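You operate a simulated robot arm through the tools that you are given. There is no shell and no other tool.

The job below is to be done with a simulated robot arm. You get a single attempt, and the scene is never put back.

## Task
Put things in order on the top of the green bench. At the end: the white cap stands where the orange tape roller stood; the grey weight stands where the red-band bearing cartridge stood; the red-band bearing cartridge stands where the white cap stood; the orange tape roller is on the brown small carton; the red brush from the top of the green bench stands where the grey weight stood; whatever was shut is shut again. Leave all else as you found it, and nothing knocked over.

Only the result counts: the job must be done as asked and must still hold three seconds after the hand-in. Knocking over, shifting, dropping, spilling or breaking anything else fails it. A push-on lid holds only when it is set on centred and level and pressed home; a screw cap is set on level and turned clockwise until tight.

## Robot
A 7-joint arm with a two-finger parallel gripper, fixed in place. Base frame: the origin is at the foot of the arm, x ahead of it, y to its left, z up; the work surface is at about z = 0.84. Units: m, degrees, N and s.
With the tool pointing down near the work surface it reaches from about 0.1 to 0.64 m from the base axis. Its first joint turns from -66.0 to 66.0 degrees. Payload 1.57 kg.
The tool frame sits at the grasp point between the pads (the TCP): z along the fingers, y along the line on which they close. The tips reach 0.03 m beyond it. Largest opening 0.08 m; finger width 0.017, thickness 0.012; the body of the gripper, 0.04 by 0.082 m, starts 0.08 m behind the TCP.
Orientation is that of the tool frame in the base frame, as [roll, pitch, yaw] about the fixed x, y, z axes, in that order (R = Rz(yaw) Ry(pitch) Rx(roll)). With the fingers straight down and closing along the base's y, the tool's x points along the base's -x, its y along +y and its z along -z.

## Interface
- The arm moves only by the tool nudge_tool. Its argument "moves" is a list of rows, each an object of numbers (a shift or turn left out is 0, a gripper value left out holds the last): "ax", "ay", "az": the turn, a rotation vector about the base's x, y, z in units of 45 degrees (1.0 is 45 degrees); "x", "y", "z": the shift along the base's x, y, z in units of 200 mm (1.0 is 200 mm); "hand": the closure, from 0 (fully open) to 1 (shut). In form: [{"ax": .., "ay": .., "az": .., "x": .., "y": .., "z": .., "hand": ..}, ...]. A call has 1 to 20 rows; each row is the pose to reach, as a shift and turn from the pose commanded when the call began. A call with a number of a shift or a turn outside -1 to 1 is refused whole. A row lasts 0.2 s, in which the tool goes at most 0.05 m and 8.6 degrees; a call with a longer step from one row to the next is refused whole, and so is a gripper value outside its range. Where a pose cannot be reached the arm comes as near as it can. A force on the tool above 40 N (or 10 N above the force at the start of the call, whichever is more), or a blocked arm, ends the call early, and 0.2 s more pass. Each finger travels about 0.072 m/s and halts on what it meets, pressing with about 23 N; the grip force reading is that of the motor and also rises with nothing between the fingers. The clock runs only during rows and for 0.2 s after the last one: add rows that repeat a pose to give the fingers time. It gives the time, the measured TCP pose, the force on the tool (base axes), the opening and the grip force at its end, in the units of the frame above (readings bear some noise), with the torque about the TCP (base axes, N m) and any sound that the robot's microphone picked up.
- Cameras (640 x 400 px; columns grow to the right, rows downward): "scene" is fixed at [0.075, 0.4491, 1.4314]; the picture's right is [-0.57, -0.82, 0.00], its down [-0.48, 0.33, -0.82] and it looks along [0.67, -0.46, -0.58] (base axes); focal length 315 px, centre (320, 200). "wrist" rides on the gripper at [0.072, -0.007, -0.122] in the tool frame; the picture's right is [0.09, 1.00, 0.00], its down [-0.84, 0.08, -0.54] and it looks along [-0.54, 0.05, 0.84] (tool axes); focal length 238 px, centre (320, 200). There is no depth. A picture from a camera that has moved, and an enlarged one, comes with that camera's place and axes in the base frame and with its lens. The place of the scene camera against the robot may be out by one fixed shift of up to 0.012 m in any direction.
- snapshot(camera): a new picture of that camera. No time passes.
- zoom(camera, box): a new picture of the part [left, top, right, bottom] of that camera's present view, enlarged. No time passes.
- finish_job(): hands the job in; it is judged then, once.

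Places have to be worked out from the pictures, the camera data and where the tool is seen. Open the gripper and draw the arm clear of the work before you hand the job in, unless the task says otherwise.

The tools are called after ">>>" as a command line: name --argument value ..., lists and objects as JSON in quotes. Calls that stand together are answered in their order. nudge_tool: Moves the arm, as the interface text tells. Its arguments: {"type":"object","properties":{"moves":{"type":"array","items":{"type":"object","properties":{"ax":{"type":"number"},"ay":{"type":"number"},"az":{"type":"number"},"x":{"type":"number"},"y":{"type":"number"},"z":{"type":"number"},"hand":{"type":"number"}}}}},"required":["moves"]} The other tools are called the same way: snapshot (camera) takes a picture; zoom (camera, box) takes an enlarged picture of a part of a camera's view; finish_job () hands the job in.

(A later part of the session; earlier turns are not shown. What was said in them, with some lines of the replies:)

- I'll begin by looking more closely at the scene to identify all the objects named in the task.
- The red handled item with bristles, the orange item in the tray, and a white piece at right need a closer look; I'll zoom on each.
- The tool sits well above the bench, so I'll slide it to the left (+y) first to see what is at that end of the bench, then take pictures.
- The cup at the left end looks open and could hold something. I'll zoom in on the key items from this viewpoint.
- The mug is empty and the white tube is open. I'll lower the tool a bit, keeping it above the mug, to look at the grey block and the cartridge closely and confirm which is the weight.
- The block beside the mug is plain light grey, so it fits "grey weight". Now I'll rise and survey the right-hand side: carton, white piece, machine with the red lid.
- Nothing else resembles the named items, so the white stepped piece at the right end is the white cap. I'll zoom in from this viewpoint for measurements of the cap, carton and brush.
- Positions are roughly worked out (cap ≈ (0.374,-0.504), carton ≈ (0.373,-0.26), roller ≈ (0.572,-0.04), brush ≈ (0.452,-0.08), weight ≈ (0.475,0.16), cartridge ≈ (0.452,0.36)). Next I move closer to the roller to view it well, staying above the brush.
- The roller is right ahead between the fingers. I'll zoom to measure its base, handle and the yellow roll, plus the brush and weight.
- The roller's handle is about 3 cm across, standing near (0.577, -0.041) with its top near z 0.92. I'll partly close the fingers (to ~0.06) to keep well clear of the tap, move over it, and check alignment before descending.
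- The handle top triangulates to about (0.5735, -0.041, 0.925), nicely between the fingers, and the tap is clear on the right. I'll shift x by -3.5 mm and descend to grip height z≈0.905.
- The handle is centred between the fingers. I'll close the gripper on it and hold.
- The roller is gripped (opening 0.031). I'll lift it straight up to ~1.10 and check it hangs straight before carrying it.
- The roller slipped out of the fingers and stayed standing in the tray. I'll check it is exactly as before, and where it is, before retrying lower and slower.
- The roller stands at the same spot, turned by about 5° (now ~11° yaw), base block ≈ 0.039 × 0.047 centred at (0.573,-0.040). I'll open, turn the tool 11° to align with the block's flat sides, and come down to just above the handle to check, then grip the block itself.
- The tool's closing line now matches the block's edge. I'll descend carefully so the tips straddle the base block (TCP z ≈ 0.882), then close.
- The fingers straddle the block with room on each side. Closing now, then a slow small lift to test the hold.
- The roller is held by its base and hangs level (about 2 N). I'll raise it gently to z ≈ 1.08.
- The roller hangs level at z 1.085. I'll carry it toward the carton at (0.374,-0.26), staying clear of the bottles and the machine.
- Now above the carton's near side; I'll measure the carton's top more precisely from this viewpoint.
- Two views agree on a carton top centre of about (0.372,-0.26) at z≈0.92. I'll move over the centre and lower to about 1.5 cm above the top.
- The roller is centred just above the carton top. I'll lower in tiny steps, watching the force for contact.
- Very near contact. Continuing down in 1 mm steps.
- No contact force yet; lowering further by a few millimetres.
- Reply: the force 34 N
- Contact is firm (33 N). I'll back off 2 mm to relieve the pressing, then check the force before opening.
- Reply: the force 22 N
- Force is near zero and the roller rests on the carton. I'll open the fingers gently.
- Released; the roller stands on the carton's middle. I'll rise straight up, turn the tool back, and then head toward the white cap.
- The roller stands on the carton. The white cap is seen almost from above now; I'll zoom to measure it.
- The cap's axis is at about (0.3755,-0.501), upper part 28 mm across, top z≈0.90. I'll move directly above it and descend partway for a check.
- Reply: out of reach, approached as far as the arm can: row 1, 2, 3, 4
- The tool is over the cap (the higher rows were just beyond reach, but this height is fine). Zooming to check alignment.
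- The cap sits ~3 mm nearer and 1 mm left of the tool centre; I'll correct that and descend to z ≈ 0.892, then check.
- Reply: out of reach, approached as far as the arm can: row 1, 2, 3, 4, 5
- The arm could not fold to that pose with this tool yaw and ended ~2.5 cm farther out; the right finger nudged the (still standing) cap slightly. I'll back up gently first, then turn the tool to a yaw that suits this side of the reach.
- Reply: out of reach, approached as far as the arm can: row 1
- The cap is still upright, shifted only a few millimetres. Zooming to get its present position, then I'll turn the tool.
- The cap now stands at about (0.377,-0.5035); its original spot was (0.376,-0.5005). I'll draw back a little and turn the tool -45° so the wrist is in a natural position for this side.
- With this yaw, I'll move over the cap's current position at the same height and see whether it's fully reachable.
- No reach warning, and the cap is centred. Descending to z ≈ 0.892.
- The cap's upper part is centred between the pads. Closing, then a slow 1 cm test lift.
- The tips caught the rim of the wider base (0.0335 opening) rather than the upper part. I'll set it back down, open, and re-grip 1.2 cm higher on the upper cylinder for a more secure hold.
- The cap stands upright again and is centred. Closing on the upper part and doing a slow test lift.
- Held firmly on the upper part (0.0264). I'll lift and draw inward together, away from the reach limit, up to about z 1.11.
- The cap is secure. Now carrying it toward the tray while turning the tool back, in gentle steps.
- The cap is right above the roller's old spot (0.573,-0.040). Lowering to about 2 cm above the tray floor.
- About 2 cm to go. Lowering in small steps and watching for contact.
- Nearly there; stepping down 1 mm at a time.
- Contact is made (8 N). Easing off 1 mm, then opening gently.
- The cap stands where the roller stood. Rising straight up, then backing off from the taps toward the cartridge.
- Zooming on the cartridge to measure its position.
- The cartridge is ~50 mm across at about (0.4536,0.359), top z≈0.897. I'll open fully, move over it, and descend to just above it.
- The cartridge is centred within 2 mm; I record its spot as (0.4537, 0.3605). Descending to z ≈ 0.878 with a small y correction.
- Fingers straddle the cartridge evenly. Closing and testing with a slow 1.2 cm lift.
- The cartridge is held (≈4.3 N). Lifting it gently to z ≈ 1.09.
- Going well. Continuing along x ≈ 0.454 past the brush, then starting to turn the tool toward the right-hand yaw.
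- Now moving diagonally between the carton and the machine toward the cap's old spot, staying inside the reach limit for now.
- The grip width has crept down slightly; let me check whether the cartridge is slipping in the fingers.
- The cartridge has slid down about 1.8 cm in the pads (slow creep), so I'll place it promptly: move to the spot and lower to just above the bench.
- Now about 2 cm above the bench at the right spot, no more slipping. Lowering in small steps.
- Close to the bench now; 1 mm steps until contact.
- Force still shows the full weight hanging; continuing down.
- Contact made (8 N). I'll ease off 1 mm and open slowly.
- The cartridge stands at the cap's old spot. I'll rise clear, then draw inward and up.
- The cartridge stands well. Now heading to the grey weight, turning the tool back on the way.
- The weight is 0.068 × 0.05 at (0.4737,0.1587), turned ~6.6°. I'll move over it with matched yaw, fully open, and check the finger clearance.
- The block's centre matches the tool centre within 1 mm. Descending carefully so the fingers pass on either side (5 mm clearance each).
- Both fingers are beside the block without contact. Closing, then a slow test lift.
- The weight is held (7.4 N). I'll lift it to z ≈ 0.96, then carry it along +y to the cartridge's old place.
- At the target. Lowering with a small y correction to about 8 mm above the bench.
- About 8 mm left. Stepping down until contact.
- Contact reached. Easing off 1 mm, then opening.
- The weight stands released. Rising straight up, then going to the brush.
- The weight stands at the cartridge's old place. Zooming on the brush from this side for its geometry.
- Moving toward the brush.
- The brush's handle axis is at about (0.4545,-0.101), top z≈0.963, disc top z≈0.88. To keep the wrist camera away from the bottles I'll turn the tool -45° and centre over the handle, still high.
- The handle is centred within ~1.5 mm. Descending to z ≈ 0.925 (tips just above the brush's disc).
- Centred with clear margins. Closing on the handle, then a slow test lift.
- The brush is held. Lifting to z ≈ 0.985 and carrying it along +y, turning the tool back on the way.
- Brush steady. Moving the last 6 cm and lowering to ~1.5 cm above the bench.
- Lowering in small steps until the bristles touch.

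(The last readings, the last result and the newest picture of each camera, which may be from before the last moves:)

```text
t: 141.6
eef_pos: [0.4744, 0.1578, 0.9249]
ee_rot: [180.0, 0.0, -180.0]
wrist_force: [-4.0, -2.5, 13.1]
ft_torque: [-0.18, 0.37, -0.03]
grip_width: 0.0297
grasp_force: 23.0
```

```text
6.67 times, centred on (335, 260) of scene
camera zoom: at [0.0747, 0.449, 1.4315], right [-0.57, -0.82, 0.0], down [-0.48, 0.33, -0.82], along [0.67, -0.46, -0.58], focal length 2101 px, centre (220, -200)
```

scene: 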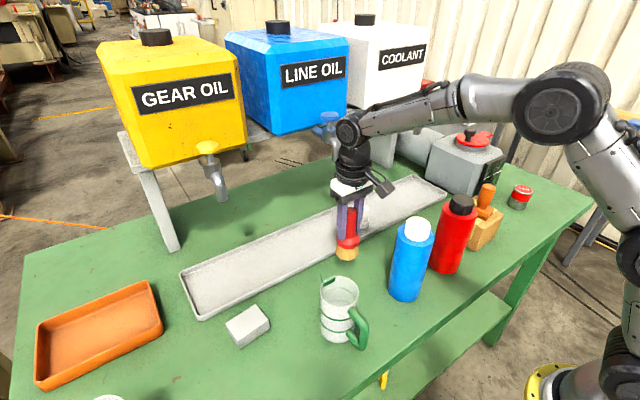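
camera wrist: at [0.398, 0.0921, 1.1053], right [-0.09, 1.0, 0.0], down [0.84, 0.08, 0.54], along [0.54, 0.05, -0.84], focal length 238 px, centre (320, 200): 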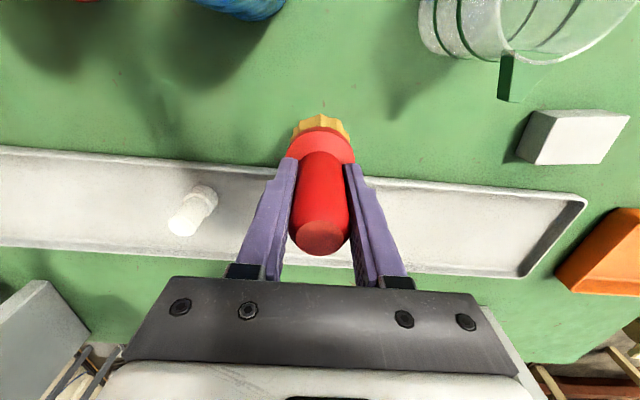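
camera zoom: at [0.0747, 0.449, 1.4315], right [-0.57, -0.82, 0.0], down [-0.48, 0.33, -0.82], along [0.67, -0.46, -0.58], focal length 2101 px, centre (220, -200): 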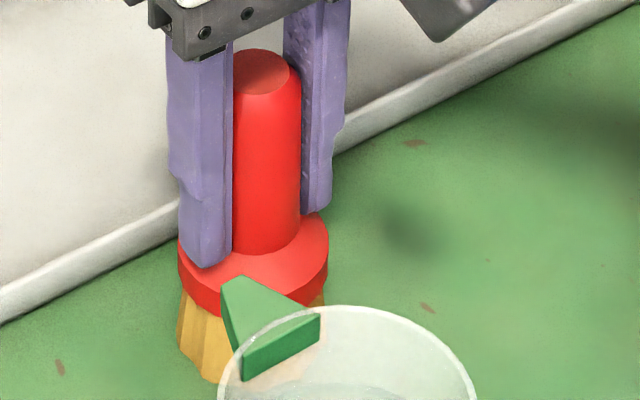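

Contact (13 N). Easing off ~1.5 mm, then opening slowly.

>>> nudge_tool --moves '[{"z": 0.004, "hand": 1.0}, {"z": 0.008, "hand": 1.0}, {"z": 0.008, "hand": 1.0}]'

>>> nudge_tool --moves '[{"hand": 0.64}, {"hand": 0.58}, {"hand": 0.5}, {"hand": 0.4}, {"hand": 0.3}, {"hand": 0.25}]'

>>> zoom --camera "scene" --box '[300, 230, 370, 290]'

>>> zoom --camera "wrist" --box '[200, 80, 440, 260]'

```text
t: 142.4
eef_pos: [0.4743, 0.1593, 0.9237]
ee_rot: [179.9, 0.1, 180.0]
wrist_force: [1.3, -0.9, 6.0]
ft_torque: [-0.06, -0.25, -0.04]
grip_width: 0.0297
grasp_force: 23.2
```

```text
t: 143.8
eef_pos: [0.4742, 0.158, 0.9228]
ee_rot: [-180.0, 0.0, 180.0]
wrist_force: [1.0, 0.1, 0.0]
ft_torque: [0.01, 0.01, 0.02]
grip_width: 0.0599
grasp_force: 0.0
```

```text
6.67 times, centred on (335, 260) of scene
camera zoom: at [0.075, 0.4491, 1.4314], right [-0.57, -0.82, 0.0], down [-0.48, 0.33, -0.82], along [0.67, -0.46, -0.58], focal length 2101 px, centre (220, -200)
```

zoom: 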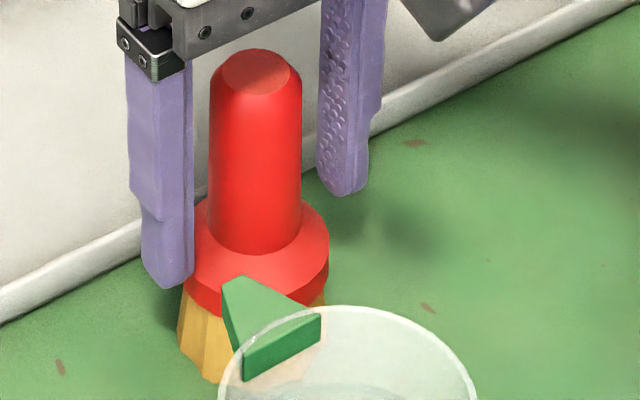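

```text
2.22 times, centred on (320, 170) of wrist
camera zoom: at [0.402, 0.1518, 1.0453], right [-0.09, 1.0, 0.0], down [0.84, 0.08, 0.54], along [0.54, 0.05, -0.84], focal length 530 px, centre (320, 267)
```

zoom: 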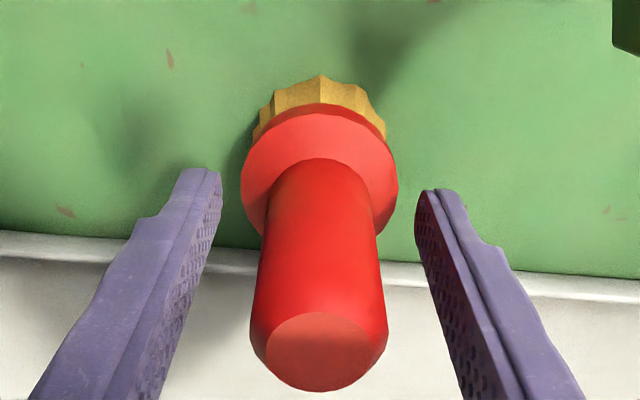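

The brush stands at the weight's old place. Rising straight up and drawing clear.

>>> nudge_tool --moves '[{"z": 0.05, "hand": 0.25}, {"z": 0.15, "hand": 0.25}, {"z": 0.3, "hand": 0.25}, {"z": 0.5, "hand": 0.2}, {"z": 0.72, "hand": 0.1}, {"z": 0.95, "hand": 0.0}, {"z": 1.0, "x": -0.2, "hand": 0.0}, {"z": 1.0, "x": -0.4, "y": -0.1, "hand": 0.0}, {"z": 1.0, "x": -0.55, "y": -0.25, "hand": 0.0}, {"z": 1.0, "x": -0.55, "y": -0.45, "hand": 0.0}, {"z": 1.0, "x": -0.55, "y": -0.65, "hand": 0.0}, {"z": 1.0, "x": -0.55, "y": -0.8, "hand": 0.0}, {"z": 1.0, "x": -0.55, "y": -0.8, "hand": 0.0}]'

>>> snapshot --camera "scene"

>>> snapshot --camera "wrist"

```text
t: 146.6
eef_pos: [0.3633, -0.0002, 1.1226]
ee_rot: [179.9, -0.1, 180.0]
wrist_force: [0.3, 0.7, -0.5]
ft_torque: [0.0, 0.01, 0.0]
grip_width: 0.08
grasp_force: 0.1
```

```text
taken
```

scene: 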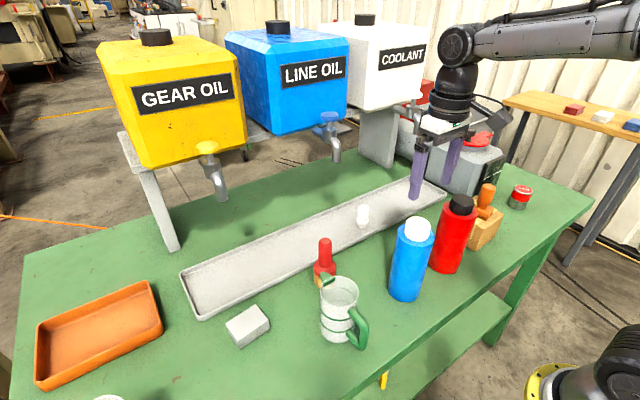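

```text
taken
camera wrist: at [0.2917, -0.008, 1.2442], right [-0.09, 1.0, 0.0], down [0.84, 0.08, 0.54], along [0.54, 0.05, -0.84], focal length 238 px, centre (320, 200)
```

wrist: 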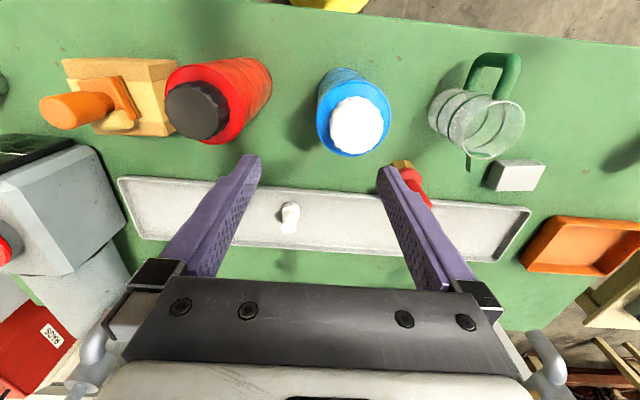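

All five pieces are in their places. A last close look at each, and at the untouched items, before handing in.

>>> zoom --camera "scene" --box '[440, 150, 560, 260]'

>>> zoom --camera "scene" --box '[200, 190, 400, 360]'

>>> zoom --camera "wrist" --box '[20, 30, 300, 240]'

>>> zoom --camera "wrist" --box '[270, 30, 570, 250]'

```text
3.64 times, centred on (500, 205) of scene
camera zoom: at [0.075, 0.4491, 1.4314], right [-0.57, -0.82, 0.0], down [-0.48, 0.33, -0.82], along [0.67, -0.46, -0.58], focal length 1146 px, centre (-334, 182)
```

zoom: 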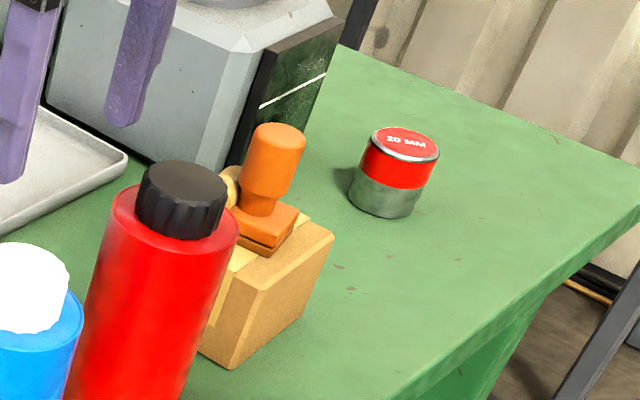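

```text
2.35 times, centred on (300, 275) of scene
camera zoom: at [0.075, 0.4491, 1.4314], right [-0.57, -0.82, 0.0], down [-0.48, 0.33, -0.82], along [0.67, -0.46, -0.58], focal length 741 px, centre (367, 24)
```

zoom: 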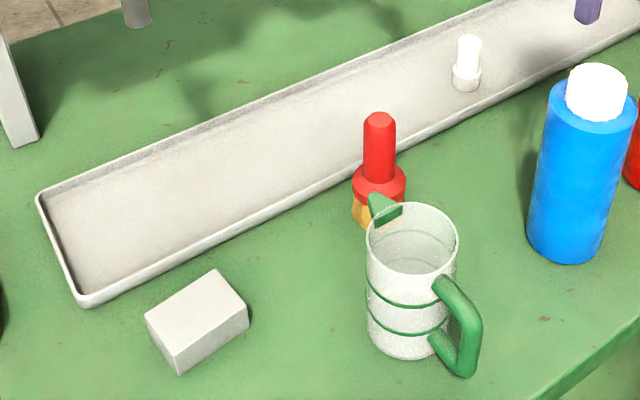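

```text
1.90 times, centred on (160, 135) of wrist
camera zoom: at [0.2917, -0.008, 1.2442], right [-0.09, 1.0, 0.0], down [0.84, 0.08, 0.54], along [0.54, 0.05, -0.84], focal length 454 px, centre (625, 324)
```

zoom: 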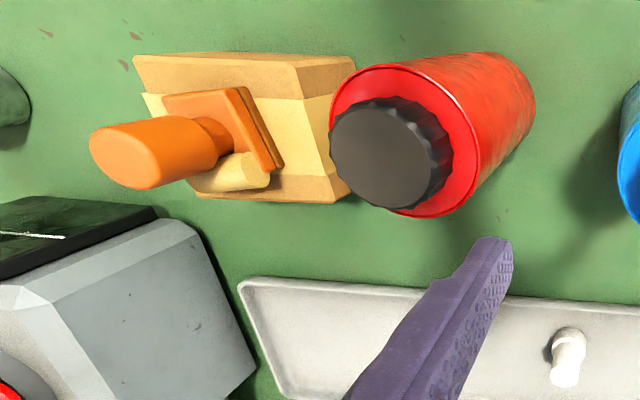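

```text
1.82 times, centred on (420, 140) of wrist
camera zoom: at [0.2917, -0.008, 1.2442], right [-0.09, 1.0, 0.0], down [0.84, 0.08, 0.54], along [0.54, 0.05, -0.84], focal length 433 px, centre (138, 309)
```

zoom: 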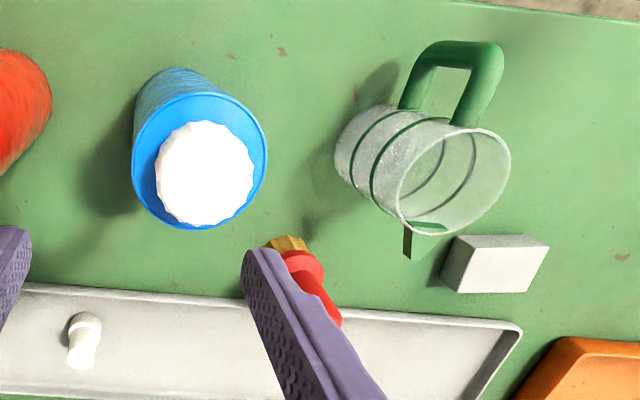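

The roller stands on the carton, the cap is in the tray, and the cartridge, weight and brush stand upright in their places. The bottles, mug, trays and carton look as they were at the start, and the arm is clear with the gripper open. Handing in.

>>> finish_job

```text
The job is handed in.
```

I handed the job in with all five pieces in the places you asked for. They were upright and released in the last pictures. No result came back with the hand-in, so I can't say how it was judged.

| Piece | Where it stands now |
|---|---|
| White cap | In the long grey tray, where the orange tape roller stood |
| Grey weight | Where the red-band bearing cartridge stood |
| Red-band bearing cartridge | At the right end of the bench, where the white cap stood |
| Orange tape roller | On the middle of the brown small carton |
| Red brush | Where the grey weight stood |

I placed each piece by camera measurement, aiming for within about 5 mm of the old spot.

- **Shut items:** nothing had to be opened, so there was nothing to shut again.
- **Which piece is the white cap:** I took it to be the loose white stepped piece at the right end of the bench, not the white screw cap on the blue bottle.
- **Slips on the way:**
  - The roller slipped from the fingers once and stayed standing in the tray.
  - The white cap was nudged about 3 mm before I gripped it.
  - The cartridge slid about 2 cm in the fingers while carried, but was set down upright.
- **Everything else:** the bottles, mug, trays and carton look unchanged from the start. The arm ended clear of the bench with the gripper open.
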